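You operate a simulated robot arm through the tools that you are given. There is no shell and no other tool. Be economical: measure what you need, move in short steps, check, and stop when the job is done.

You are at the controls of a simulated two-armed robot. One attempt, no reset.

## Task
Pick up the clear bottle labelled "hose" from the red bay of the side bench with one hand, pass it to the other hand and put it on the low shelf of the air bay. Set down upright: clear bottle.

Only the result counts: the job must be done as asked and must still hold three seconds after the hand-in. Knocking over, shifting, dropping, spilling or breaking anything else fails it.

## Robot
Two 7-joint arms with two-finger parallel grippers on one trunk, on a base that drives. Base frame: it is fixed to the floor where the robot stands at the start and does not move with it; the origin is under the middle of the robot, x ahead of it, y to its left, z up; the surface under the hand at the start is at about z = 850. Units: mm, rad, N and s.
The left shoulder is at the start at [50, 209, 1196], the right one opposite. With the tool pointing down near the work surface each hand reaches from about 240 to 900 mm from the robot's upright axis, wherever it stands, measured 20 degrees to its own side. Places, roughly: low shelf of the air bay [600, 1800, 200]. Payload 4.4 kg a hand.
The tool frame of a hand sits at the grasp point between the pads (the TCP): z along the fingers, y along the line on which they close. The tips reach 23 mm beyond it. Largest opening 94 mm; finger width 38, thickness 10; the body of the gripper, 54 by 96 mm, starts 39 mm behind the TCP.
Orientation is that of the tool frame in the base frame, as [roll, pitch, yaw] about the fixed x, y, z axes, in that order (R = Rz(yaw) Ry(pitch) Rx(roll)). With the fingers straight down and closing along the base's y, the tool's x points along the base's -x, its y along +y and its z along -z.

## Interface
- The arms move only by the tool move_arm. It takes "left_targets", "right_targets" or both (then of equal length, played together; a hand with none holds still); each is one flat list of numbers, 7 for each row, row after row: the shift along the tool's x, y, z in mm, then the turn, a rotation vector about the tool's x, y, z in rad, then the closure in counts, from 0 (fully open) to 255 (shut). In form: [x, y, z, wx, wy, wz, grip, x, y, z, wx, wy, wz, grip, ...]. A call has 1 to 8 rows; each row shifts and turns the commanded pose from where the row before left it, along the tool's axes as they then stand. Rows are played at 5 a second. More than 50 mm and 0.15 rad between two rows, or a gripper value outside its range, and nothing of the call is played. A pose out of reach is approached as far as the arm can. The call stops where the force on the tool passes 40 N (or 10 N more than at its start, if that is more) or the arm is blocked; 0.2 s more then pass. Each finger travels about 108 mm/s and halts on what it meets, pressing with about 26 N; the grip force reading is that of the motor and also rises with nothing between the fingers. The clock runs only during rows and for 0.2 s after the last one: add rows that do not move to give the fingers time. It gives the time, the measured TCP pose, the force on the tool (base axes), the opening and the grip force at its end, in the units of the frame above (readings bear some noise), with the torque about the TCP (base axes, N m) and any sound that the robot's microphone picked up.
- Cameras (640 x 400 px; columns grow to the right, rows downward): "scene" is now at [153.9, -2, 1378.3]; the picture's right is [-0.14, -0.99, 0.00], its down [-0.60, 0.08, -0.79] and it looks along [0.78, -0.11, -0.61] (base axes); focal length 260 px, centre (320, 200). "left" rides on the left gripper at [86, -16, -74] in its tool frame; the picture's right is [0.18, 0.98, 0.00], its down [-0.58, 0.11, -0.81] and it looks along [-0.79, 0.15, 0.59] (tool axes); focal length 243 px, centre (320, 200). "right" rides on the right gripper at [86, 16, -75] in its tool frame; the picture's right is [-0.18, 0.98, 0.00], its down [-0.58, -0.11, -0.81] and it looks along [-0.79, -0.15, 0.59] (tool axes); focal length 243 px, centre (320, 200). There is no depth. A picture from a camera that has moved, and an enlarged one, comes with that camera's place and axes in the base frame and with its lens. The place of the scene camera against the robot may be out by one fixed shift of up to 25 mm in any direction.
- camera(camera): a new picture of that camera. No time passes.
- lift_body(by): slides the trunk up (or, below 0, down) by that many mm; the arms and the scene camera ride with it, the base frame stays. It gives what a move gives, with no picture.
- drive_base(legs): drives the robot by 1 to 6 legs, each [ahead, left, turn to the left] in mm, mm and rad, along the robot's own axes; the way and the turn of a leg run together, so that a leg with both is an arc; at most 1500 mm and 3.142 rad a leg. The arms and the cameras ride along, it lands a little off, and it stops where it bumps. It gives what a move gives.
- aim_head(pan, tilt): turns the head with the scene camera to pan (to the left, within 1.396 rad either way) and tilt (down, from -0.506 to 1.204), counted from straight ahead of the robot. It gives what a move gives.
- close_up(camera, box): a new picture of the part [left, top, right, bottom] of that camera's present view, enlarged. No time passes.
- sign_off(): hands the job in; it is judged then, once.

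Go step by step. Nothing tells you exact positions but the pictures and the camera data: compare them with the known pose of the tool, close in by small moves and look again before you grip or let go. The budget is 120 turns and 108 pictures, counting those below and the enlarged ones. Unless the task says otherwise, let go and move clear before handing in, and close with one line.

The tools are called after "Call:" as a command line: name --argument value ..., lists and objects as JSON in quotes. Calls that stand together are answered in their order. move_arm: Moves the arms, as the interface text tells. Its arguments: {"type":"object","properties":{"left_targets":{"type":"array","items":{"type":"number"}},"right_targets":{"type":"array","items":{"type":"number"}}},"required":[]} The other tools are called the same way: lift_body (by) slides the trunk up or down; drive_base (legs) drives the base; aim_head (pan, tilt) turns the head that bears the scene camera; camera (camera) takes a picture; close_up (camera, box) takes an enlarged picture of a part of a camera's view; sign_off () hands the job in.

At the start:

```text
time: 0.0
left_position: [421.8, 94.7, 1085.8]
left_ee_rot: [3.141, 0.001, -3.14]
left_contact_force: [-0.1, 0.4, 0.1]
left_torque: [-0.02, 0.04, 0.03]
left_grip_width: 93.9
left_grasp_force: 0.2
right_position: [435.0, -268.1, 1069.8]
right_ee_rot: [-3.14, 0.001, -3.14]
right_contact_force: [-0.3, -0.7, -0.4]
right_torque: [0.02, 0.0, 0.02]
right_grip_width: 94.2
right_grasp_force: 0.1
trunk travel left (down, up): [-275.0, 288.0]
robot x, y, heading: [1.8, 2.3, -0.001]
head pan, tilt: [-0.136, 0.656]
```

scene: 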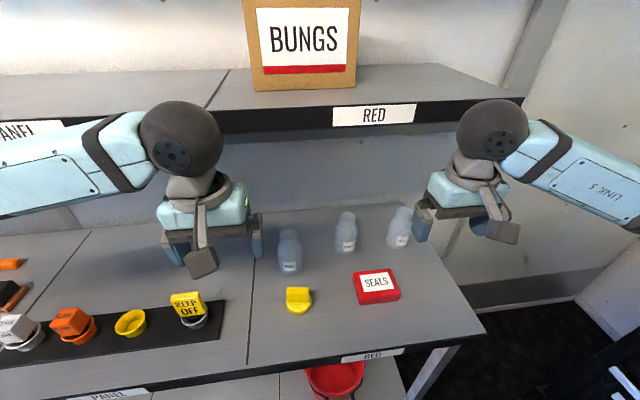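
right: 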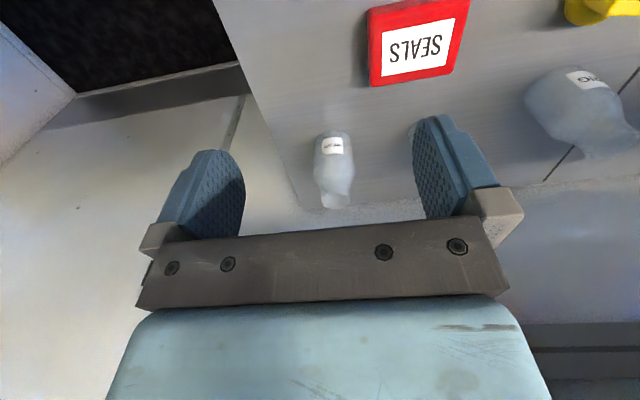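
left: 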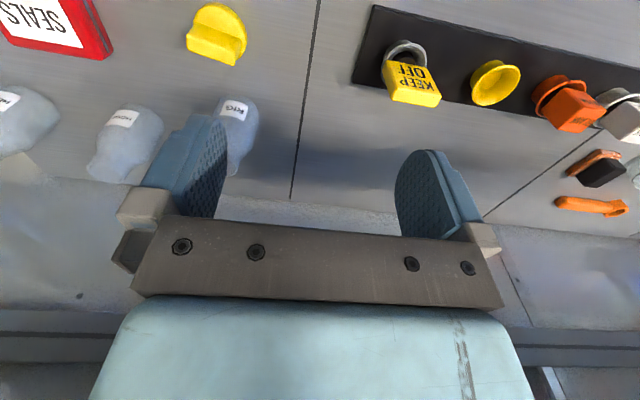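

I see three clear bottles on the red bay; I need to read their labels. I'll take enlarged pictures.

Call:
close_up --camera "scene" --box '[260, 190, 440, 310]'

Call:
close_up --camera "left" --box '[0, 60, 280, 220]'

```text
3.33 times, centred on (350, 250) of scene
camera zoom: at [153.9, -2.0, 1378.3], right [-0.14, -0.99, 0.0], down [-0.6, 0.08, -0.79], along [0.78, -0.11, -0.61], focal length 865 px, centre (220, 33)
```

zoom: 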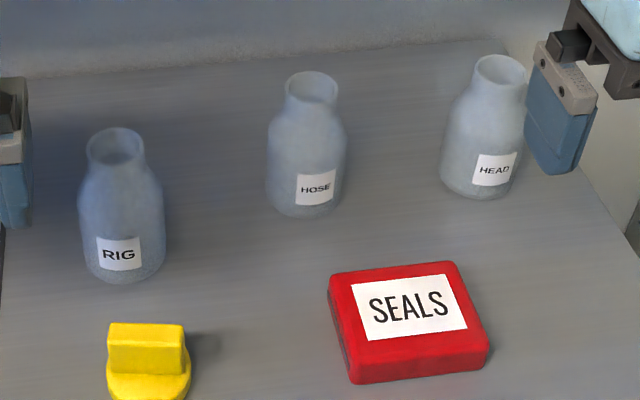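

```text
2.29 times, centred on (140, 140) of left
camera zoom: at [335.8, 77.5, 1160.7], right [-0.18, 0.98, 0.0], down [0.58, 0.11, 0.81], along [0.79, 0.15, -0.59], focal length 555 px, centre (731, 337)
```

zoom: 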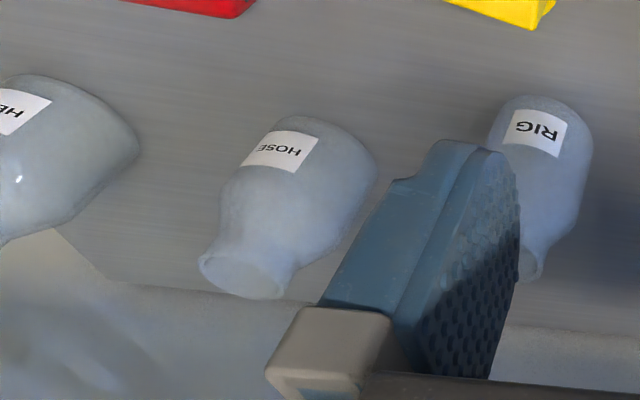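

The HOSE bottle is the middle one, around [604, -137], about 115 mm tall and 64 mm wide. Before choosing hands I'll look left toward the air bay.

Call:
aim_head --pan 1.25 --tilt 0.6

Call:
camera --camera "scene"

```text
time: 1.5
left_position: [422.0, 94.3, 1085.6]
left_ee_rot: [3.141, 0.0, 3.141]
left_contact_force: [-0.5, -0.1, -0.9]
left_torque: [-0.02, 0.02, 0.03]
left_grip_width: 93.7
left_grasp_force: 0.0
right_position: [435.6, -268.7, 1069.0]
right_ee_rot: [-3.141, 0.0, -3.142]
right_contact_force: [1.3, -0.1, -0.2]
right_torque: [0.02, -0.01, -0.02]
right_grip_width: 93.9
right_grasp_force: 0.1
trunk travel left (down, up): [-275.0, 288.0]
robot x, y, heading: [0.6, -2.3, 0.004]
head pan, tilt: [1.25, 0.6]
```

```text
102 pictures are left
camera scene: at [96.1, 93.6, 1383.2], right [0.95, -0.32, 0.0], down [-0.18, -0.54, -0.83], along [0.26, 0.78, -0.56], focal length 260 px, centre (320, 200)
```

scene: 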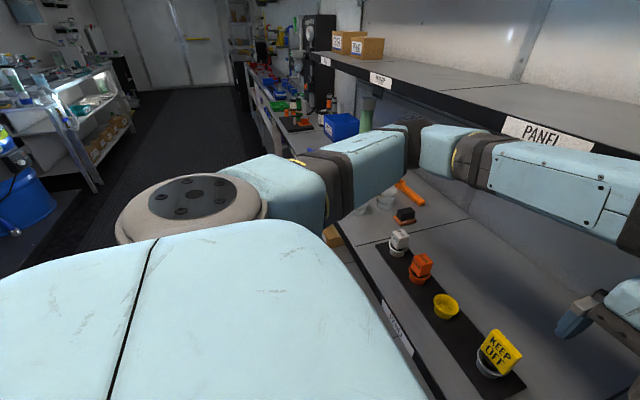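

The bays run along the bench to the left, and the air bay's low shelf is under the bench. To know the height and front edge of the upper shelf over the bottles, I'll look from two trunk heights.

Call:
aim_head --pan -0.2 --tilt 0.55

Call:
camera --camera "scene"

Call:
lift_body --by 150

Call:
camera --camera "scene"

```text
time: 3.1
left_position: [421.7, 94.8, 1086.3]
left_ee_rot: [-3.141, 0.0, 3.141]
left_contact_force: [0.0, -0.2, -0.3]
left_torque: [-0.02, -0.01, 0.02]
left_grip_width: 93.9
left_grasp_force: 0.1
right_position: [435.1, -267.6, 1069.3]
right_ee_rot: [-3.142, -0.001, -3.141]
right_contact_force: [1.5, 0.3, -0.3]
right_torque: [0.0, 0.01, 0.02]
right_grip_width: 93.9
right_grasp_force: 0.1
trunk travel left (down, up): [-275.0, 288.0]
robot x, y, heading: [1.9, 1.6, 0.002]
head pan, tilt: [-0.201, 0.55]
```

```text
101 pictures are left
camera scene: at [156.1, -8.0, 1387.7], right [-0.2, -0.98, 0.0], down [-0.51, 0.1, -0.85], along [0.84, -0.17, -0.52], focal length 260 px, centre (320, 200)
```

scene: 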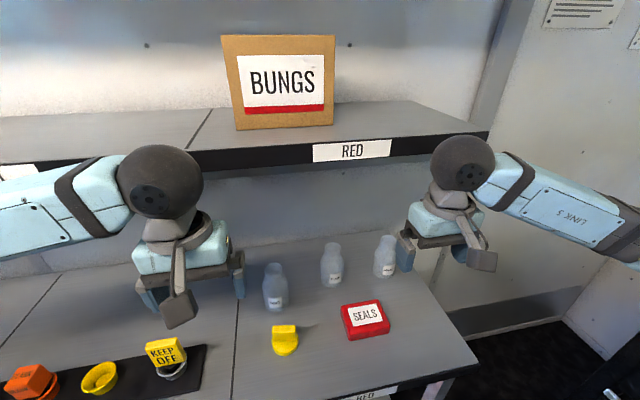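

```text
time: 4.8
left_position: [421.7, 93.4, 1237.1]
left_ee_rot: [-3.141, 0.001, -3.141]
left_contact_force: [0.1, -0.8, -0.2]
left_torque: [-0.02, -0.01, -0.01]
left_grip_width: 94.2
left_grasp_force: 0.0
right_position: [436.3, -268.0, 1219.8]
right_ee_rot: [3.141, 0.0, 3.141]
right_contact_force: [0.1, -1.1, -0.4]
right_torque: [-0.01, -0.01, 0.01]
right_grip_width: 94.0
right_grasp_force: 0.2
trunk travel left (down, up): [-425.0, 138.0]
robot x, y, heading: [1.1, -1.6, -0.005]
head pan, tilt: [-0.201, 0.55]
```

```text
100 pictures are left
camera scene: at [156.3, -8.1, 1537.6], right [-0.2, -0.98, 0.0], down [-0.51, 0.1, -0.85], along [0.84, -0.17, -0.52], focal length 260 px, centre (320, 200)
```

scene: 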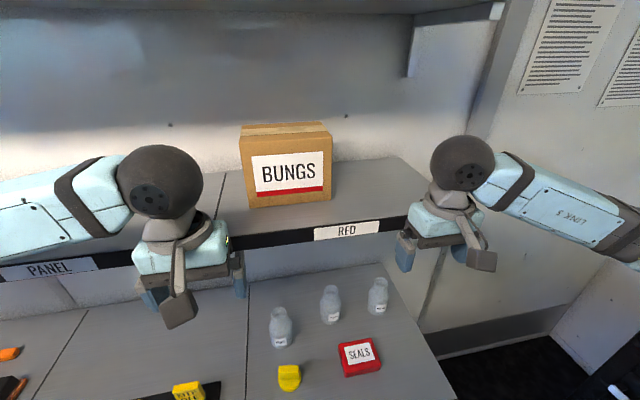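

The upper shelf overhangs: front edge about x 510, z 1225–1270. The right hand must slide in under it toward the bottle neck at about [607, -135, 960], so I'll lower the trunk and enter horizontally.

Call:
lift_body --by -245

Call:
move_arm --right_targets '[0, 44, 0, 0, 0, 0, 0, 0, 44, 0, 0, 0, 0, 0, 0, 44, 0, 0, 0, 0, 0, 0, 0, 0, 0, 0, 0, 0]'

Call:
camera --camera "right"

Call:
camera --camera "scene"

```text
time: 7.4
left_position: [421.7, 93.4, 991.8]
left_ee_rot: [3.141, -0.001, -3.141]
left_contact_force: [0.1, 0.7, 0.6]
left_torque: [-0.04, -0.01, -0.01]
left_grip_width: 93.7
left_grasp_force: 0.0
right_position: [436.1, -268.7, 973.5]
right_ee_rot: [-3.141, -0.001, -3.14]
right_contact_force: [-0.8, 0.1, 0.5]
right_torque: [0.04, -0.02, 0.04]
right_grip_width: 94.3
right_grasp_force: 0.1
trunk travel left (down, up): [-180.0, 383.0]
robot x, y, heading: [-2.1, 1.6, 0.0]
head pan, tilt: [-0.201, 0.55]
```

```text
time: 8.4
left_position: [423.4, 92.9, 991.9]
left_ee_rot: [-3.14, 0.001, -3.141]
left_contact_force: [-0.1, -0.3, 0.1]
left_torque: [0.03, -0.03, 0.02]
left_grip_width: 93.9
left_grasp_force: 0.0
right_position: [434.2, -134.3, 972.2]
right_ee_rot: [-3.142, 0.001, 3.139]
right_contact_force: [-0.3, 0.0, 0.1]
right_torque: [-0.01, 0.03, 0.0]
right_grip_width: 94.2
right_grasp_force: 0.0
trunk travel left (down, up): [-180.0, 383.0]
robot x, y, heading: [1.4, -1.2, -0.001]
head pan, tilt: [-0.201, 0.55]
```

```text
99 pictures are left
camera right: at [348.1, -118.3, 1046.6], right [0.18, 0.98, 0.0], down [0.58, -0.11, 0.81], along [0.79, -0.15, -0.59], focal length 243 px, centre (320, 200)
```

right: 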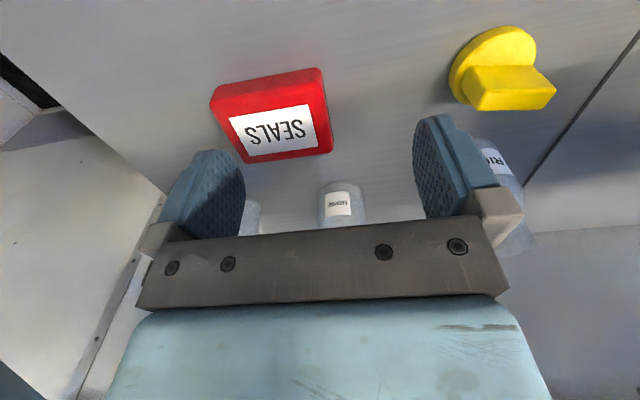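

```text
98 pictures are left
camera scene: at [155.8, -8.9, 1292.7], right [-0.2, -0.98, 0.0], down [-0.51, 0.1, -0.85], along [0.84, -0.17, -0.52], focal length 260 px, centre (320, 200)
```

scene: 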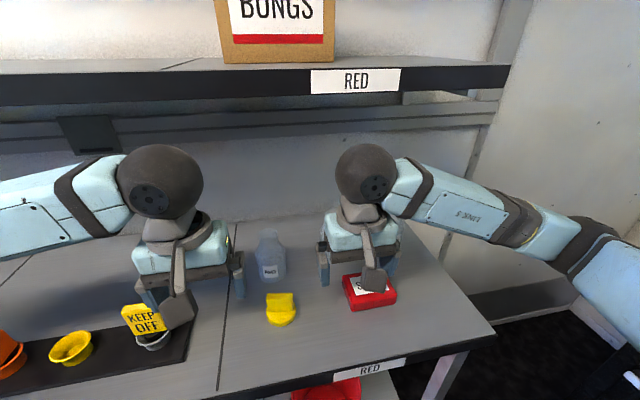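

The bottle sits straight ahead of the right hand at about y -136. I advance under the shelf and check partway.

Call:
move_arm --right_targets '[-45, -1, 0, 0, 0, 0, 0, -45, 0, 0, 0, 0, 0, 0, -30, 0, 0, 0, 0, 0, 0, 0, 0, 0, 0, 0, 0, 0]'

Call:
camera --camera "right"

Call:
camera --camera "scene"

Call:
camera --camera "left"

```text
time: 9.4
left_position: [422.2, 94.9, 991.1]
left_ee_rot: [-3.142, -0.002, 3.141]
left_contact_force: [0.4, 0.0, -0.3]
left_torque: [-0.02, 0.01, -0.01]
left_grip_width: 94.0
left_grasp_force: 0.1
right_position: [552.6, -138.3, 971.2]
right_ee_rot: [-3.141, -0.001, -3.14]
right_contact_force: [-0.5, 0.0, 0.3]
right_torque: [-0.01, -0.03, 0.02]
right_grip_width: 94.0
right_grasp_force: 0.0
trunk travel left (down, up): [-180.0, 383.0]
robot x, y, heading: [3.9, 5.9, 0.0]
head pan, tilt: [-0.201, 0.55]
```

```text
97 pictures are left
camera right: at [465.7, -122.4, 1046.5], right [0.18, 0.98, 0.0], down [0.58, -0.11, 0.81], along [0.79, -0.15, -0.59], focal length 243 px, centre (320, 200)
```

right: 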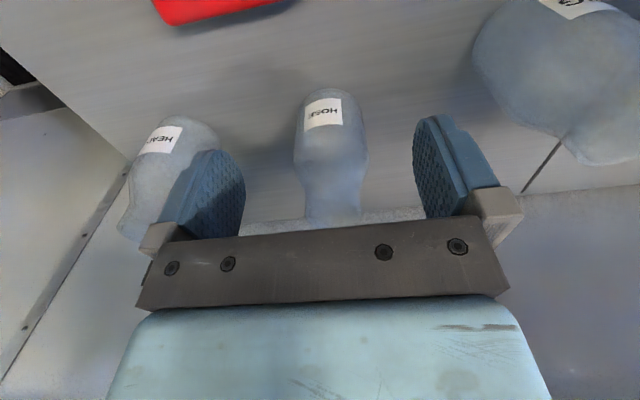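

```text
96 pictures are left
camera scene: at [155.9, -8.2, 1292.7], right [-0.2, -0.98, 0.0], down [-0.51, 0.1, -0.85], along [0.84, -0.17, -0.52], focal length 260 px, centre (320, 200)
```

scene: 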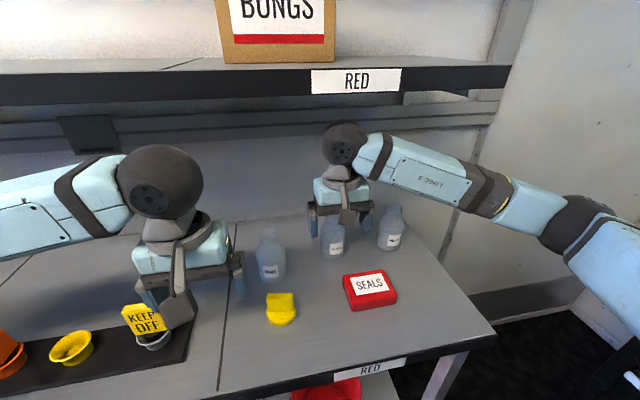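

```text
95 pictures are left
camera left: at [335.6, 77.4, 1065.8], right [-0.18, 0.98, 0.0], down [0.58, 0.11, 0.81], along [0.79, 0.15, -0.59], focal length 243 px, centre (320, 200)
```

left: 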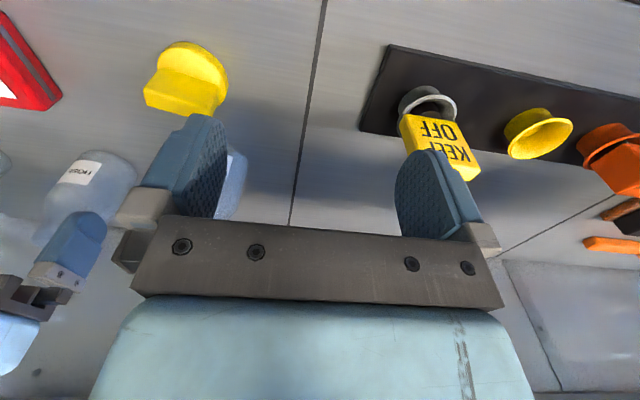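

The bottle is centred between the fingers at y ≈ -138, axis x ≈ 607. Advance the remaining 54 mm, lower 10 mm, and look before closing.

Call:
move_arm --right_targets '[-27, 0, 0, 0, 0, 0, 0, -27, 0, 0, 0, 0, 0, 0, 0, 0, 9, 0, 0, 0, 0, 0, 0, 0, 0, 0, 0, 0]'

Call:
camera --camera "right"

Call:
close_up --camera "scene" --box '[270, 110, 430, 270]'

Call:
close_up --camera "left" --box '[0, 120, 200, 320]'

```text
time: 10.4
left_position: [421.2, 94.9, 991.5]
left_ee_rot: [3.141, 0.001, -3.14]
left_contact_force: [0.5, 0.9, 0.1]
left_torque: [0.02, -0.01, 0.0]
left_grip_width: 94.1
left_grasp_force: 0.2
right_position: [608.1, -135.7, 963.8]
right_ee_rot: [-3.141, -0.001, -3.141]
right_contact_force: [1.1, -0.8, -0.4]
right_torque: [0.0, 0.01, -0.02]
right_grip_width: 94.2
right_grasp_force: 0.2
trunk travel left (down, up): [-180.0, 383.0]
robot x, y, heading: [-0.4, -3.7, 0.004]
head pan, tilt: [-0.201, 0.55]
```

```text
94 pictures are left
camera right: at [521.5, -120.6, 1038.1], right [0.18, 0.98, 0.0], down [0.58, -0.11, 0.81], along [0.79, -0.15, -0.59], focal length 243 px, centre (320, 200)
```

right: 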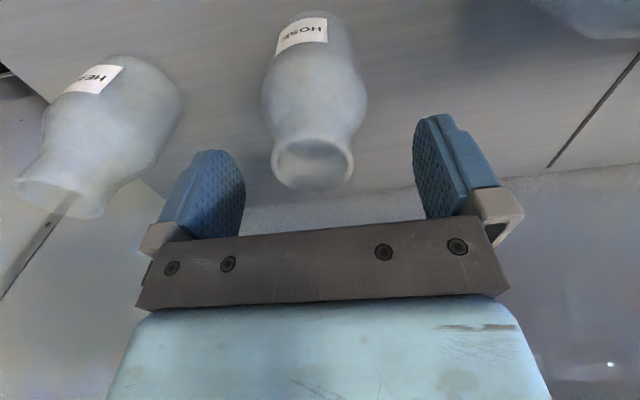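

```text
2.50 times, centred on (350, 190) of scene
camera zoom: at [156.1, -8.0, 1292.7], right [-0.2, -0.98, 0.0], down [-0.51, 0.1, -0.85], along [0.84, -0.17, -0.52], focal length 649 px, centre (245, 225)
```

zoom: 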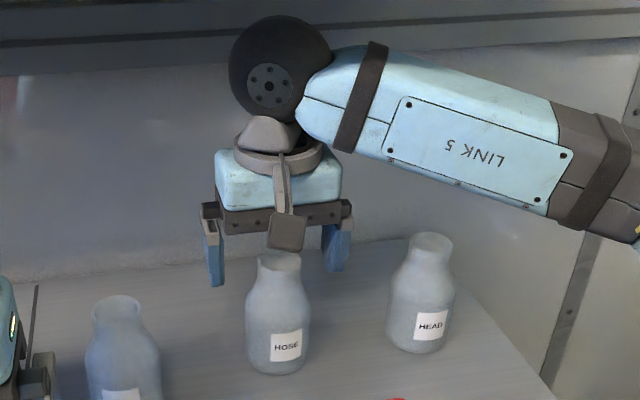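

```text
2.00 times, centred on (100, 220) of left
camera zoom: at [335.8, 77.6, 1065.7], right [-0.18, 0.98, 0.0], down [0.58, 0.11, 0.81], along [0.79, 0.15, -0.59], focal length 485 px, centre (760, 160)
```

zoom: 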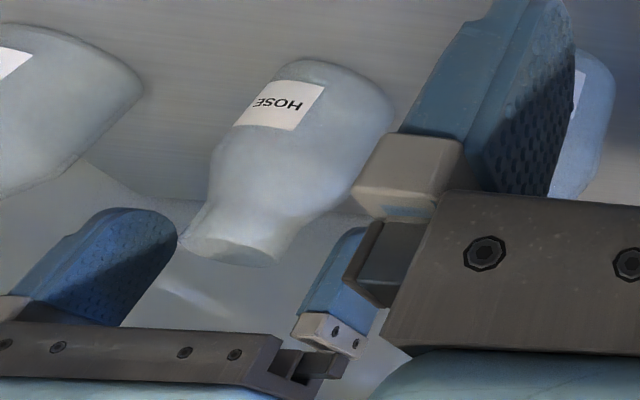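

The neck is in line in x, but the bottle is a bit shorter than thought (mouth ≈ z 953) and ~4 mm to the right. Shift, lower 11 mm and look again.

Call:
move_arm --right_targets '[0, -4, 0, 0, 0, 0, 0, 0, 0, 11, 0, 0, 0, 0, 0, 0, 0, 0, 0, 0, 0]'

Call:
camera --camera "right"

Call:
close_up --camera "left" --box '[0, 120, 200, 320]'

```text
time: 11.2
left_position: [422.1, 94.7, 991.7]
left_ee_rot: [-3.141, 0.0, 3.141]
left_contact_force: [-0.4, 0.0, 0.2]
left_torque: [0.0, 0.02, -0.01]
left_grip_width: 94.0
left_grasp_force: 0.1
right_position: [608.3, -141.2, 953.4]
right_ee_rot: [-3.14, 0.002, 3.141]
right_contact_force: [0.5, 1.5, 0.3]
right_torque: [0.0, -0.04, 0.06]
right_grip_width: 94.0
right_grasp_force: 0.0
trunk travel left (down, up): [-180.0, 383.0]
robot x, y, heading: [2.3, -0.1, -0.002]
head pan, tilt: [-0.201, 0.55]
```

```text
91 pictures are left
camera right: at [522.2, -124.9, 1028.2], right [0.18, 0.98, 0.0], down [0.58, -0.11, 0.81], along [0.79, -0.15, -0.59], focal length 243 px, centre (320, 200)
```

right: 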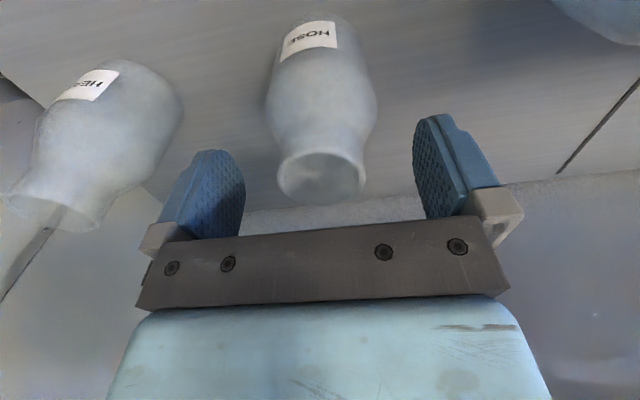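

```text
2.00 times, centred on (100, 220) of left
camera zoom: at [335.7, 77.5, 1065.8], right [-0.18, 0.98, 0.0], down [0.58, 0.11, 0.81], along [0.79, 0.15, -0.59], focal length 485 px, centre (760, 160)
```

zoom: 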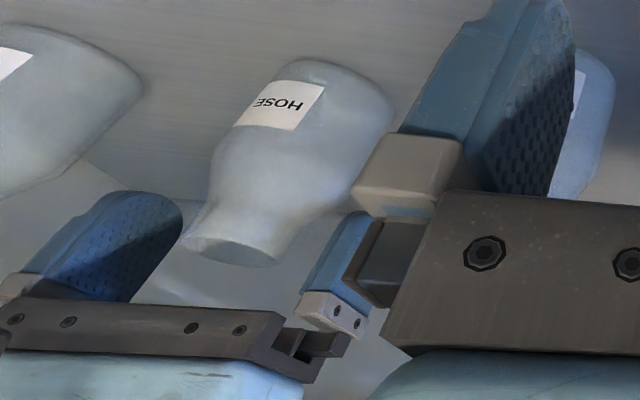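

The mouth is now centred at the TCP. Close on the neck.

Call:
move_arm --right_targets '[0, 0, 0, 0, 0, 0, 120, 0, 0, 0, 0, 0, 0, 200, 0, 0, 0, 0, 0, 0, 255, 0, 0, 0, 0, 0, 0, 255, 0, 0, 0, 0, 0, 0, 255]'

Call:
camera --camera "right"

```text
time: 12.4
left_position: [422.3, 93.9, 990.9]
left_ee_rot: [-3.141, 0.0, 3.141]
left_contact_force: [-0.6, -0.2, 0.1]
left_torque: [-0.01, -0.01, 0.0]
left_grip_width: 94.2
left_grasp_force: 0.1
right_position: [608.6, -140.5, 952.5]
right_ee_rot: [3.141, 0.001, -3.141]
right_contact_force: [-0.4, -0.1, 0.1]
right_torque: [-0.02, 0.0, -0.02]
right_grip_width: 37.0
right_grasp_force: 25.7
trunk travel left (down, up): [-180.0, 383.0]
robot x, y, heading: [-1.3, -1.1, 0.004]
head pan, tilt: [-0.201, 0.55]
```

```text
89 pictures are left
camera right: at [522.3, -124.8, 1028.1], right [0.18, 0.98, 0.0], down [0.58, -0.11, 0.81], along [0.79, -0.15, -0.59], focal length 243 px, centre (320, 200)
```

right: 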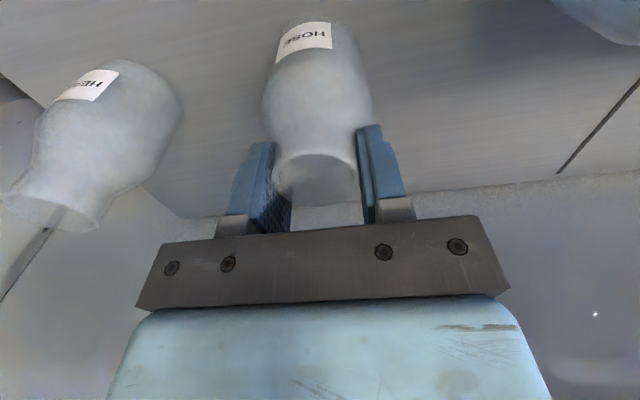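

Gripped at 37 mm. Lift 38 mm straight up gently.

Call:
move_arm --right_targets '[0, 0, -8, 0, 0, 0, 255, 0, 0, -15, 0, 0, 0, 255, 0, 0, -15, 0, 0, 0, 255, 0, 0, 0, 0, 0, 0, 255]'

Call:
camera --camera "right"

Call:
camera --camera "scene"

```text
time: 13.4
left_position: [422.6, 94.6, 991.1]
left_ee_rot: [3.141, -0.002, 3.141]
left_contact_force: [1.1, -1.1, 0.4]
left_torque: [0.02, -0.01, 0.0]
left_grip_width: 93.8
left_grasp_force: 0.1
right_position: [609.8, -141.4, 991.8]
right_ee_rot: [-3.141, 0.0, 3.141]
right_contact_force: [-0.4, 0.0, -0.3]
right_torque: [0.02, -0.03, 0.01]
right_grip_width: 36.7
right_grasp_force: 26.5
trunk travel left (down, up): [-180.0, 383.0]
robot x, y, heading: [-1.0, 2.6, 0.002]
head pan, tilt: [-0.201, 0.55]
```

```text
88 pictures are left
camera right: at [523.2, -125.0, 1066.1], right [0.18, 0.98, 0.0], down [0.58, -0.11, 0.81], along [0.79, -0.15, -0.59], focal length 243 px, centre (320, 200)
```

right: 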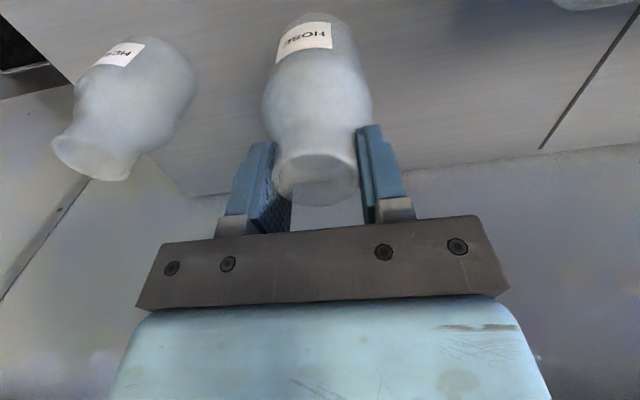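

```text
87 pictures are left
camera scene: at [156.3, -8.2, 1292.6], right [-0.2, -0.98, 0.0], down [-0.51, 0.1, -0.85], along [0.84, -0.17, -0.52], focal length 260 px, centre (320, 200)
```

scene: 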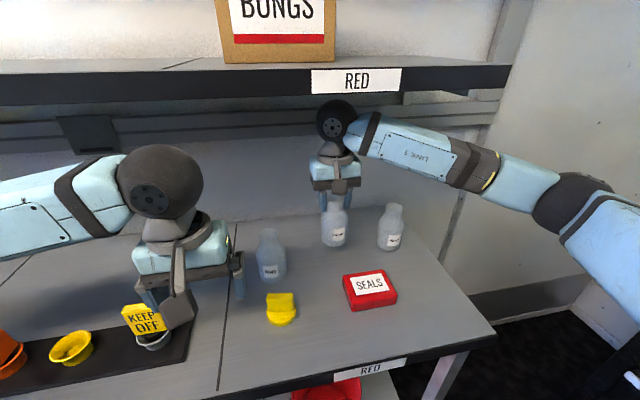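

The bottle is held and clear of the table. Drive straight back to get out from under the shelf and over the aisle.

Call:
drive_base --legs '[[-400, 0, 0]]'

Call:
camera --camera "scene"

```text
time: 15.9
left_position: [18.2, 93.7, 990.5]
left_ee_rot: [-3.141, 0.002, -3.139]
left_contact_force: [0.0, -0.6, 1.1]
left_torque: [0.01, -0.02, -0.02]
left_grip_width: 94.1
left_grasp_force: 0.1
right_position: [205.3, -142.2, 992.0]
right_ee_rot: [-3.14, 0.002, 3.139]
right_contact_force: [0.1, -0.2, -0.9]
right_torque: [0.0, 0.0, -0.01]
right_grip_width: 36.7
right_grasp_force: 26.3
trunk travel left (down, up): [-180.0, 383.0]
robot x, y, heading: [-403.4, -0.3, -0.001]
head pan, tilt: [-0.201, 0.55]
```

```text
86 pictures are left
camera scene: at [-248.0, -8.1, 1292.7], right [-0.2, -0.98, 0.0], down [-0.51, 0.1, -0.85], along [0.84, -0.17, -0.52], focal length 260 px, centre (320, 200)
```

scene: 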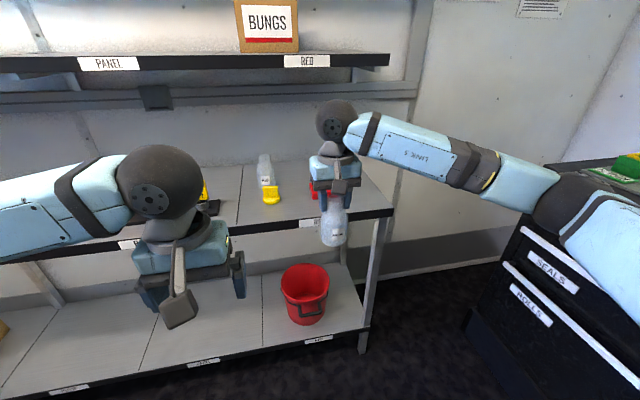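

The bottle is out in the aisle and the low shelf is visible. I'll bring the right hand in front of the robot and yaw it so its camera faces away from the left hand's approach.

Call:
move_arm --right_targets '[40, 20, 0, 0, 0, 0, 255, 40, 20, 0, 0, 0, 0, 255, 40, 20, 0, 0, 0, 0, 255, 0, 0, 0, 0, 0, -0.14, 255, 0, 0, 0, 0, 0, -0.14, 255, 0, 0, 0, 0, 0, -0.14, 255, 0, 0, 0, 0, 0, -0.14, 255, 0, 0, 0, 0, 0, -0.14, 255]'

Call:
move_arm --right_targets '[0, 0, 0, 0, 0, -0.14, 255, 0, 0, 0, 0, 0, -0.14, 255, 0, 0, 0, 0, 0, -0.14, 255, 0, 0, 0, 0, 0, -0.14, 255, 0, 0, 0, 0, 0, -0.14, 255, 0, 0, 0, 0, 0, -0.14, 255, 0, 0, 0, 0, 0, -0.03, 255, 0, 0, 0, 0, 0, 0, 255]'

Call:
camera --camera "scene"

```text
time: 17.7
left_position: [19.0, 94.4, 991.8]
left_ee_rot: [-3.141, 0.0, -3.141]
left_contact_force: [-0.1, 0.7, -0.2]
left_torque: [-0.01, 0.02, 0.01]
left_grip_width: 94.0
left_grasp_force: 0.0
right_position: [86.0, -82.0, 990.7]
right_ee_rot: [-3.141, -0.001, -2.442]
right_contact_force: [0.2, 1.7, -1.0]
right_torque: [-0.06, -0.02, 0.02]
right_grip_width: 37.0
right_grasp_force: 26.0
trunk travel left (down, up): [-180.0, 383.0]
robot x, y, heading: [-402.7, 4.2, -0.005]
head pan, tilt: [-0.201, 0.55]
```

```text
time: 19.5
left_position: [19.0, 93.3, 990.8]
left_ee_rot: [3.139, 0.0, 3.141]
left_contact_force: [0.1, -0.3, 0.6]
left_torque: [0.0, 0.03, 0.02]
left_grip_width: 94.1
left_grasp_force: 0.1
right_position: [85.7, -81.7, 990.8]
right_ee_rot: [3.141, -0.001, -1.813]
right_contact_force: [0.6, 0.3, -0.4]
right_torque: [0.03, 0.0, -0.01]
right_grip_width: 37.0
right_grasp_force: 25.7
right hand out of reach, approached as far as the arm can: row 5, 6
trunk travel left (down, up): [-180.0, 383.0]
robot x, y, heading: [-401.4, 2.0, 0.001]
head pan, tilt: [-0.201, 0.55]
```

```text
85 pictures are left
camera scene: at [-247.6, -8.1, 1292.7], right [-0.2, -0.98, 0.0], down [-0.51, 0.1, -0.85], along [0.84, -0.17, -0.52], focal length 260 px, centre (320, 200)
```

scene: 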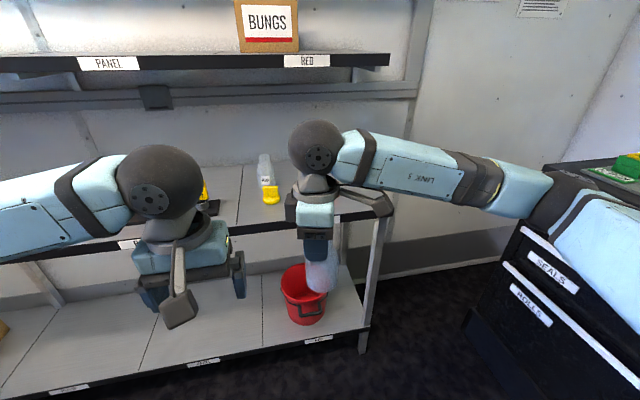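

The right hand yawed to about its limit (camera pointing -104°), which suffices. Now tilt the left hand 50° and yaw it to point toward -y, away from the bottle at first.

Call:
move_arm --left_targets '[-15, 33, 0, 0, 0, 0, 0, -15, 33, 0, 0, 0, 0, 0, 0, 0, 0, 0, -0.145, 0, 0, 0, 0, 0, 0, -0.145, 0, 0, 0, 0, 0, 0, -0.145, 0, 0, 0, 0, 0, 0, -0.145, 0, 0, 0, 0, 0, 0, -0.145, 0, 0, 0, 0, 0, 0, -0.145, 0, 0]'

Call:
move_arm --left_targets '[0, 0, 0, 0.111, 0, 0.0932, 0, 0, 0, 0, 0.111, 0, 0.0932, 0, 0, 0, 0, 0.111, 0, 0.0932, 0, 0, 0, 0, 0.111, 0, 0.0932, 0, 0, 0, 0, 0.111, 0, 0.0932, 0, 0, 0, 0, 0.111, 0, 0.0932, 0, 0, 0, 0, 0.111, 0, 0.0932, 0, 0, 0, 0, 0.111, 0, 0.0932, 0]'

Call:
camera --camera "scene"

```text
time: 21.3
left_position: [49.8, 159.0, 991.3]
left_ee_rot: [3.141, 0.873, 3.142]
left_contact_force: [-0.3, -0.3, -0.4]
left_torque: [-0.05, -0.01, -0.03]
left_grip_width: 94.0
left_grasp_force: 0.1
right_position: [85.3, -81.1, 990.9]
right_ee_rot: [-3.141, 0.003, -1.812]
right_contact_force: [0.0, 0.5, 0.6]
right_torque: [0.04, -0.01, 0.0]
right_grip_width: 37.0
right_grasp_force: 25.6
trunk travel left (down, up): [-180.0, 383.0]
robot x, y, heading: [-401.3, -1.1, -0.005]
head pan, tilt: [-0.201, 0.55]
```

```text
time: 23.1
left_position: [47.6, 159.9, 990.1]
left_ee_rot: [-3.14, 0.872, 1.981]
left_contact_force: [-0.9, 0.1, -0.1]
left_torque: [0.0, -0.01, 0.01]
left_grip_width: 94.1
left_grasp_force: 0.1
right_position: [86.4, -79.9, 990.1]
right_ee_rot: [-3.141, 0.002, -1.814]
right_contact_force: [-0.1, -0.4, 0.4]
right_torque: [-0.01, -0.02, -0.01]
right_grip_width: 36.9
right_grasp_force: 26.1
trunk travel left (down, up): [-180.0, 383.0]
robot x, y, heading: [-403.8, 3.2, -0.004]
head pan, tilt: [-0.201, 0.55]
```

```text
84 pictures are left
camera scene: at [-247.4, -8.0, 1292.6], right [-0.2, -0.98, 0.0], down [-0.51, 0.1, -0.85], along [0.84, -0.17, -0.52], focal length 260 px, centre (320, 200)
```

scene: 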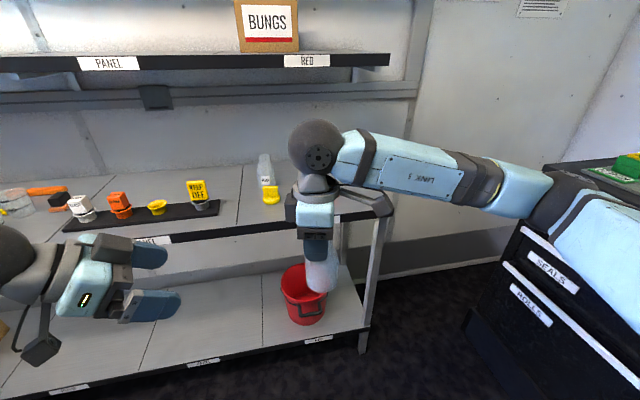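

Left hand points at -66° so far; continue yaw by four rows.

Call:
move_arm --left_targets '[0, 0, 0, 0.111, 0, 0.0932, 0, 0, 0, 0, 0.111, 0, 0.0932, 0, 0, 0, 0, 0.111, 0, 0.0932, 0, 0, 0, 0, 0.111, 0, 0.0932, 0]'

Call:
camera --camera "left"

Call:
camera --camera "scene"

```text
time: 24.1
left_position: [49.0, 160.6, 991.7]
left_ee_rot: [-3.139, 0.873, 1.402]
left_contact_force: [0.4, -0.6, -0.3]
left_torque: [0.02, -0.01, -0.01]
left_grip_width: 94.1
left_grasp_force: 0.0
right_position: [85.4, -81.5, 990.6]
right_ee_rot: [-3.141, 0.001, -1.813]
right_contact_force: [-0.1, 0.1, 0.2]
right_torque: [-0.01, -0.01, -0.03]
right_grip_width: 36.9
right_grasp_force: 26.3
trunk travel left (down, up): [-180.0, 383.0]
robot x, y, heading: [-407.2, 2.1, -0.003]
head pan, tilt: [-0.201, 0.55]
```

```text
83 pictures are left
camera left: at [52.1, 273.7, 973.3], right [0.99, -0.05, -0.14], down [0.15, 0.22, 0.96], along [-0.02, -0.97, 0.23], focal length 243 px, centre (320, 200)
```

left: 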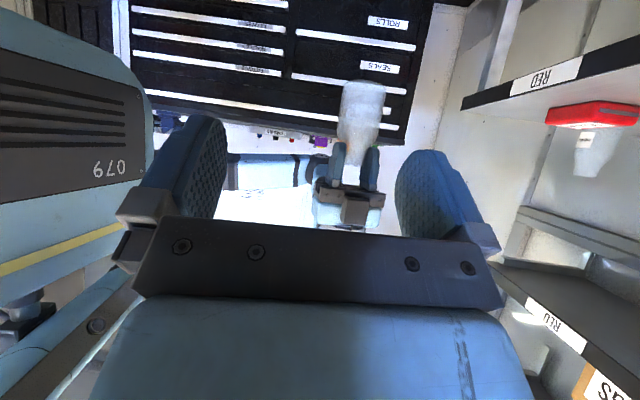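

```text
82 pictures are left
camera scene: at [-247.3, -8.2, 1292.6], right [-0.2, -0.98, 0.0], down [-0.51, 0.1, -0.85], along [0.84, -0.17, -0.52], focal length 260 px, centre (320, 200)
```

scene: 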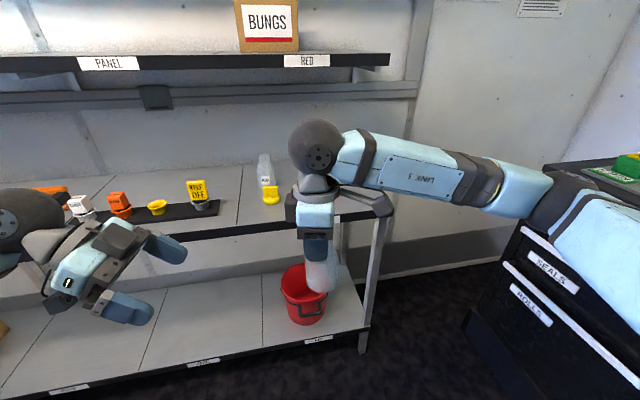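

The bottle hangs upright in the right hand. Align the left hand in height and sideways, stopping ~110 mm short.

Call:
move_arm --left_targets '[-8.8, 25.7, 38.3, 0, 0, 0, 0, -8.8, 25.7, 38.3, 0, 0, 0, 0, -8.8, 25.7, 38.3, 0, 0, 0, 0, 0, 0, 0, 0, 0, 0, 0]'

Call:
camera --camera "left"

Call:
camera --camera "scene"

```text
time: 25.1
left_position: [105.6, 45.3, 937.0]
left_ee_rot: [-3.14, 0.872, 1.402]
left_contact_force: [-0.4, 0.9, -0.5]
left_torque: [-0.04, -0.03, -0.01]
left_grip_width: 93.9
left_grasp_force: 0.1
right_position: [85.0, -79.9, 991.0]
right_ee_rot: [3.141, 0.001, -1.813]
right_contact_force: [0.7, -0.6, -1.5]
right_torque: [-0.04, 0.03, -0.02]
right_grip_width: 36.8
right_grasp_force: 26.2
trunk travel left (down, up): [-180.0, 383.0]
robot x, y, heading: [-401.4, 1.6, 0.001]
head pan, tilt: [-0.201, 0.55]
```

```text
81 pictures are left
camera left: at [108.8, 158.7, 917.8], right [0.99, -0.05, -0.14], down [0.15, 0.22, 0.96], along [-0.02, -0.97, 0.23], focal length 243 px, centre (320, 200)
```

left: 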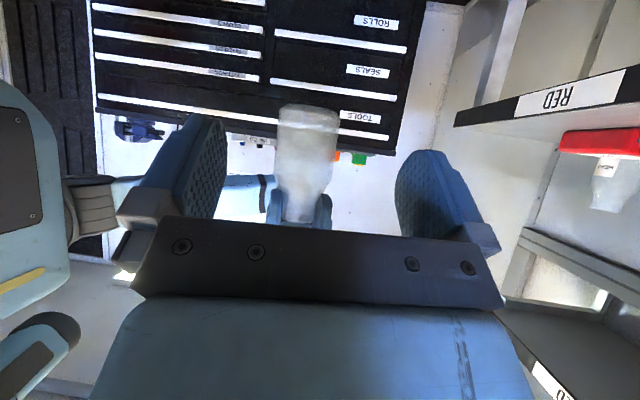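

```text
80 pictures are left
camera scene: at [-247.9, -7.6, 1292.7], right [-0.2, -0.98, 0.0], down [-0.51, 0.1, -0.85], along [0.84, -0.17, -0.52], focal length 260 px, centre (320, 200)
```

scene: 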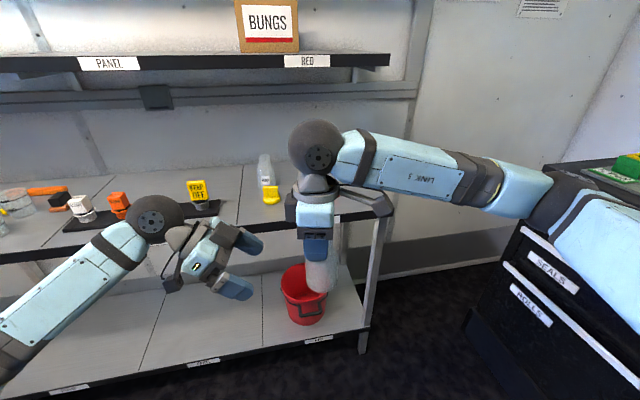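

Aligned. Advance 70 mm along the pointing direction and look again.

Call:
move_arm --left_targets '[-22.5, 1, 26.8, 0, 0, 0, 0, -22.5, 1, 26.8, 0, 0, 0, 0, 0, 0, 0, 0, 0, 0, 0]'

Call:
camera --camera "left"

Call:
close_up --camera "scene" --box '[180, 160, 400, 320]'

```text
time: 25.9
left_position: [96.5, -23.7, 936.9]
left_ee_rot: [-3.138, 0.872, 1.405]
left_contact_force: [-0.1, -0.9, 0.3]
left_torque: [-0.01, -0.01, -0.01]
left_grip_width: 94.3
left_grasp_force: 0.0
right_position: [85.1, -79.4, 990.3]
right_ee_rot: [-3.141, 0.002, -1.813]
right_contact_force: [-0.2, 0.0, 0.1]
right_torque: [0.05, -0.02, 0.02]
right_grip_width: 37.2
right_grasp_force: 26.3
trunk travel left (down, up): [-180.0, 383.0]
robot x, y, heading: [-406.0, 0.7, -0.001]
head pan, tilt: [-0.201, 0.55]
```

```text
79 pictures are left
camera left: at [99.4, 89.1, 919.5], right [0.99, -0.05, -0.14], down [0.15, 0.22, 0.96], along [-0.01, -0.97, 0.23], focal length 243 px, centre (320, 200)
```

left: 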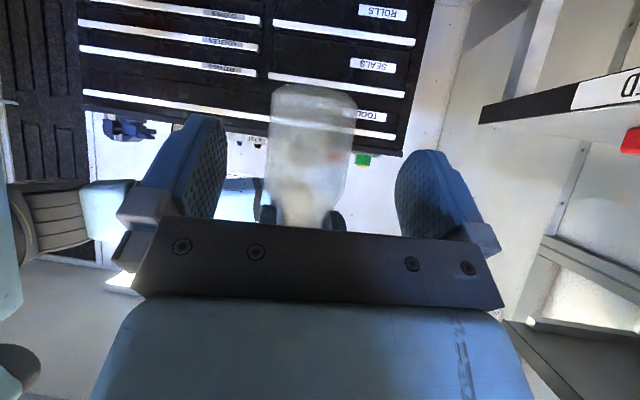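

```text
2.50 times, centred on (290, 240) of scene
camera zoom: at [-247.6, -7.7, 1292.7], right [-0.2, -0.98, 0.0], down [-0.51, 0.1, -0.85], along [0.84, -0.17, -0.52], focal length 649 px, centre (395, 100)
```

zoom: 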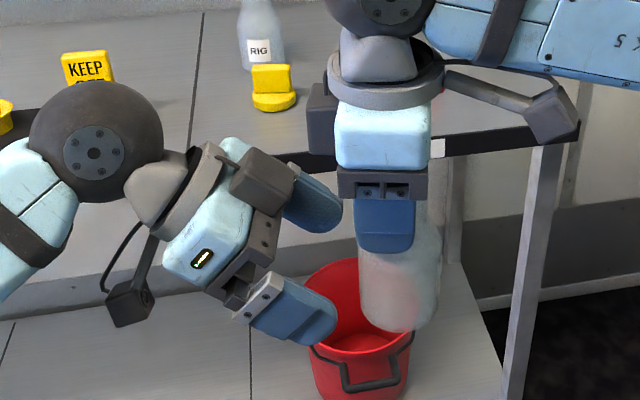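

Well aligned (bottle axis ~58 mm ahead). Advance 39 mm more in small steps, then check clearances.

Call:
move_arm --left_targets '[-9, 0, 10.7, 0, 0, 0, 0, -9, 0, 10.7, 0, 0, 0, 0, -7.1, 0, 8.5, 0, 0, 0, 0, 0, 0, 0, 0, 0, 0, 0]'

Call:
camera --camera "left"

Call:
close_up --camera "scene" --box '[200, 160, 400, 310]'

Call:
camera --camera "right"

```text
time: 26.9
left_position: [91.6, -62.6, 937.9]
left_ee_rot: [-3.137, 0.873, 1.406]
left_contact_force: [-0.2, 0.1, 0.4]
left_torque: [0.01, 0.01, -0.03]
left_grip_width: 94.3
left_grasp_force: 0.0
right_position: [85.9, -80.6, 992.3]
right_ee_rot: [-3.141, 0.0, -1.814]
right_contact_force: [0.3, 0.6, -0.4]
right_torque: [0.0, -0.01, 0.03]
right_grip_width: 37.1
right_grasp_force: 25.8
trunk travel left (down, up): [-180.0, 383.0]
robot x, y, heading: [-404.8, 1.9, -0.002]
head pan, tilt: [-0.201, 0.55]
```

```text
77 pictures are left
camera left: at [94.4, 50.7, 918.6], right [0.99, -0.05, -0.14], down [0.15, 0.22, 0.96], along [-0.01, -0.97, 0.23], focal length 243 px, centre (320, 200)
```

left: 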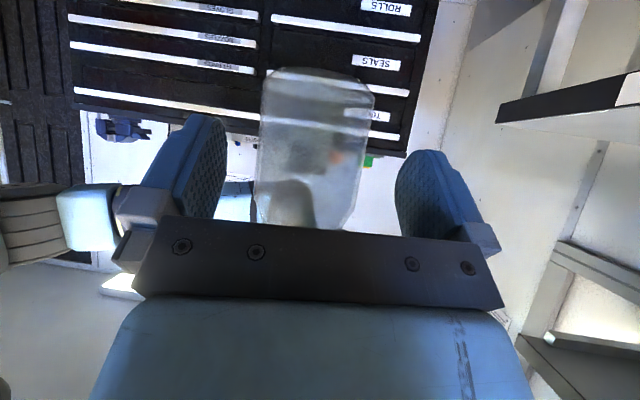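

```text
2.67 times, centred on (300, 235) of scene
camera zoom: at [-247.6, -7.9, 1292.7], right [-0.2, -0.98, 0.0], down [-0.51, 0.1, -0.85], along [0.84, -0.17, -0.52], focal length 692 px, centre (373, 107)
```

zoom: 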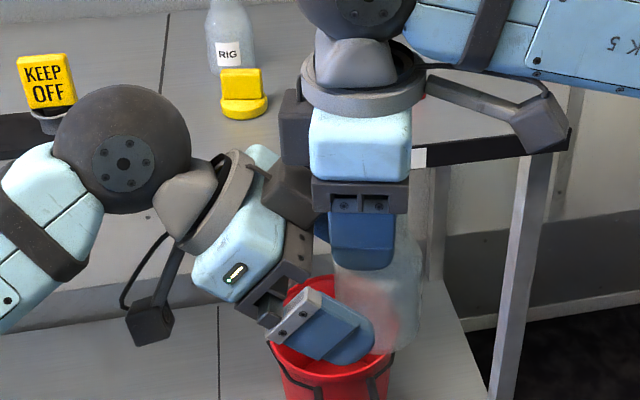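

```text
75 pictures are left
camera right: at [48.9, -161.0, 1065.7], right [-0.91, 0.41, 0.0], down [0.25, 0.54, 0.81], along [0.33, 0.73, -0.59], focal length 243 px, centre (320, 200)
```

right: 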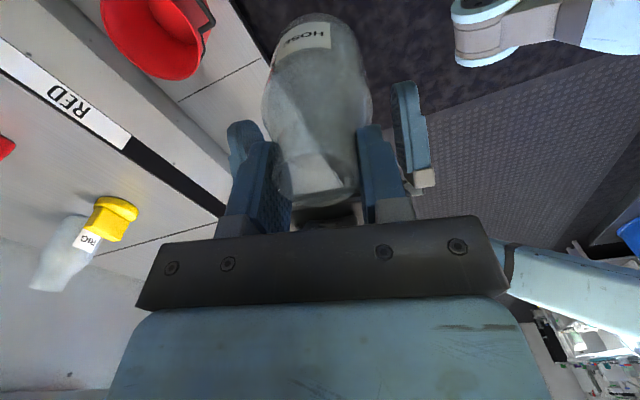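

Both hands are in place with no contact. Nudge 2.5 mm sideways and close the left hand on the bottle body.

Call:
move_arm --left_targets '[0, -2.5, 0, 0, 0, 0, 0, 0, 0, 0, 0, 0, 0, 60, 0, 0, 0, 0, 0, 0, 120, 0, 0, 0, 0, 0, 0, 255, 0, 0, 0, 0, 0, 0, 255, 0, 0, 0, 0, 0, 0, 255]'

Call:
camera --camera "left"

Call:
camera --camera "right"

```text
time: 28.3
left_position: [88.9, -62.3, 937.4]
left_ee_rot: [-3.137, 0.872, 1.403]
left_contact_force: [-8.5, 2.0, 0.5]
left_torque: [-0.01, -0.14, -0.21]
left_grip_width: 58.6
left_grasp_force: 26.2
right_position: [86.3, -80.8, 990.5]
right_ee_rot: [3.141, 0.0, -1.814]
right_contact_force: [7.1, -1.1, -1.0]
right_torque: [-0.05, -0.3, 0.03]
right_grip_width: 36.7
right_grasp_force: 26.1
trunk travel left (down, up): [-180.0, 383.0]
robot x, y, heading: [-403.9, 2.7, -0.001]
head pan, tilt: [-0.201, 0.55]
```

```text
74 pictures are left
camera left: at [91.7, 51.1, 919.3], right [0.99, -0.05, -0.14], down [0.15, 0.22, 0.96], along [-0.02, -0.97, 0.23], focal length 243 px, centre (320, 200)
```

left: 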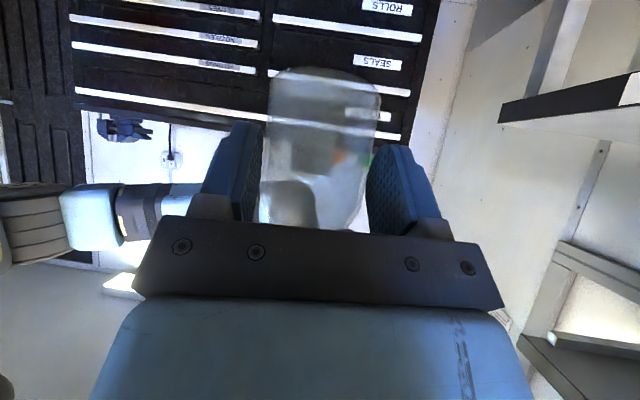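

```text
73 pictures are left
camera right: at [49.1, -161.2, 1065.7], right [-0.91, 0.42, 0.0], down [0.25, 0.54, 0.81], along [0.33, 0.73, -0.59], focal length 243 px, centre (320, 200)
```

right: 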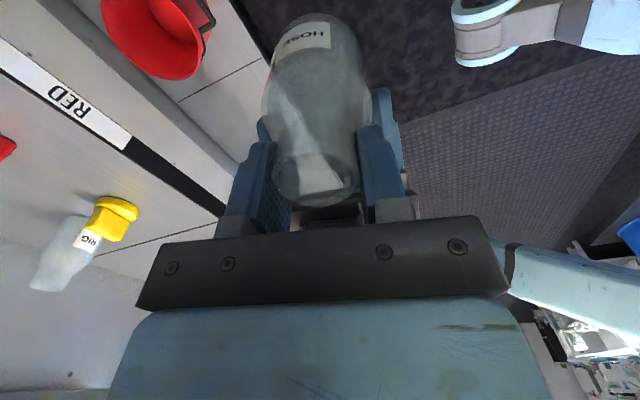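

Left has the body at 58.6 mm, with ~8 N sideways strain. Relieve it by a small shift before releasing the right hand.

Call:
move_arm --left_targets '[0, -1, 0, 0, 0, 0, 255, 0, 0, 0, 0, 0, 0, 255]'

```text
time: 28.9
left_position: [88.9, -61.7, 937.8]
left_ee_rot: [-3.139, 0.872, 1.405]
left_contact_force: [-1.0, -4.5, -0.2]
left_torque: [0.14, 0.07, 0.01]
left_grip_width: 58.3
left_grasp_force: 25.8
right_position: [85.6, -80.2, 991.3]
right_ee_rot: [-3.142, 0.0, -1.812]
right_contact_force: [-0.2, 4.1, -0.2]
right_torque: [0.1, -0.1, 0.01]
right_grip_width: 36.9
right_grasp_force: 25.5
trunk travel left (down, up): [-180.0, 383.0]
robot x, y, heading: [-402.1, 0.2, -0.006]
head pan, tilt: [-0.201, 0.55]
```

Strain is small now. Open the right hand partway and lift it off the neck.

Call:
move_arm --right_targets '[0, 0, 0, 0, 0, 0, 110, 0, 0, 0, 0, 0, 0, 100, 0, 0, -10, 0, 0, 0, 100, 0, 0, -25, 0, 0, 0, 100, 0, 0, -30, 0, 0, 0, 100, 0, 0, 0, 0, 0, 0, 100]'

Call:
camera --camera "right"

Call:
camera --camera "left"

```text
time: 30.3
left_position: [87.4, -61.2, 937.5]
left_ee_rot: [-3.137, 0.872, 1.406]
left_contact_force: [-0.5, -0.4, 0.3]
left_torque: [0.06, 0.01, -0.03]
left_grip_width: 58.4
left_grasp_force: 25.8
right_position: [86.1, -81.4, 990.6]
right_ee_rot: [3.141, 0.0, -1.812]
right_contact_force: [-1.2, -0.7, -0.1]
right_torque: [-0.04, -0.01, 0.02]
right_grip_width: 57.3
right_grasp_force: 0.1
right hand out of reach, approached as far as the arm can: row 3, 4, 5
trunk travel left (down, up): [-180.0, 383.0]
robot x, y, heading: [-404.7, 0.3, 0.002]
head pan, tilt: [-0.201, 0.55]
```

```text
72 pictures are left
camera right: at [48.9, -161.1, 1065.7], right [-0.91, 0.41, 0.0], down [0.25, 0.54, 0.81], along [0.33, 0.73, -0.59], focal length 243 px, centre (320, 200)
```

right: 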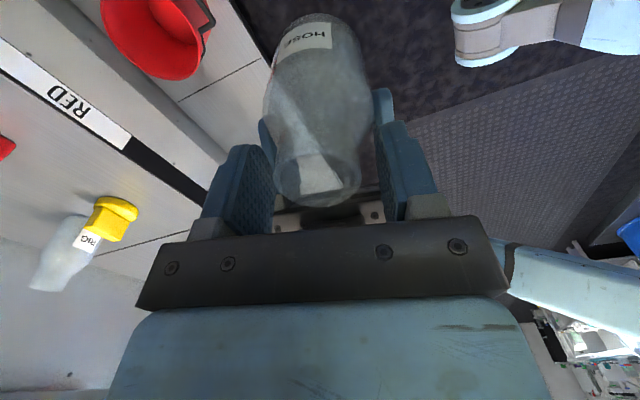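

```text
71 pictures are left
camera left: at [90.7, 51.7, 919.3], right [0.99, -0.05, -0.14], down [0.15, 0.22, 0.96], along [-0.02, -0.97, 0.23], focal length 243 px, centre (320, 200)
```

left: 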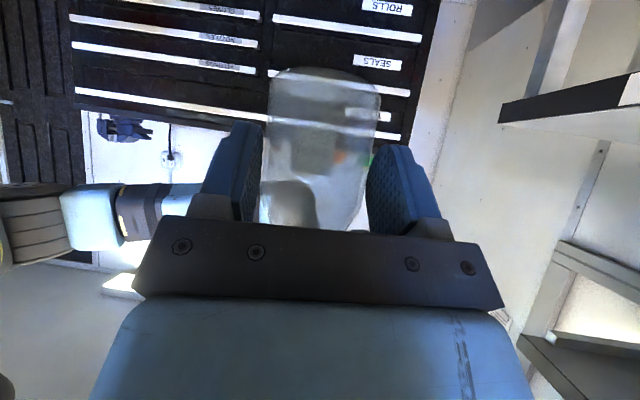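

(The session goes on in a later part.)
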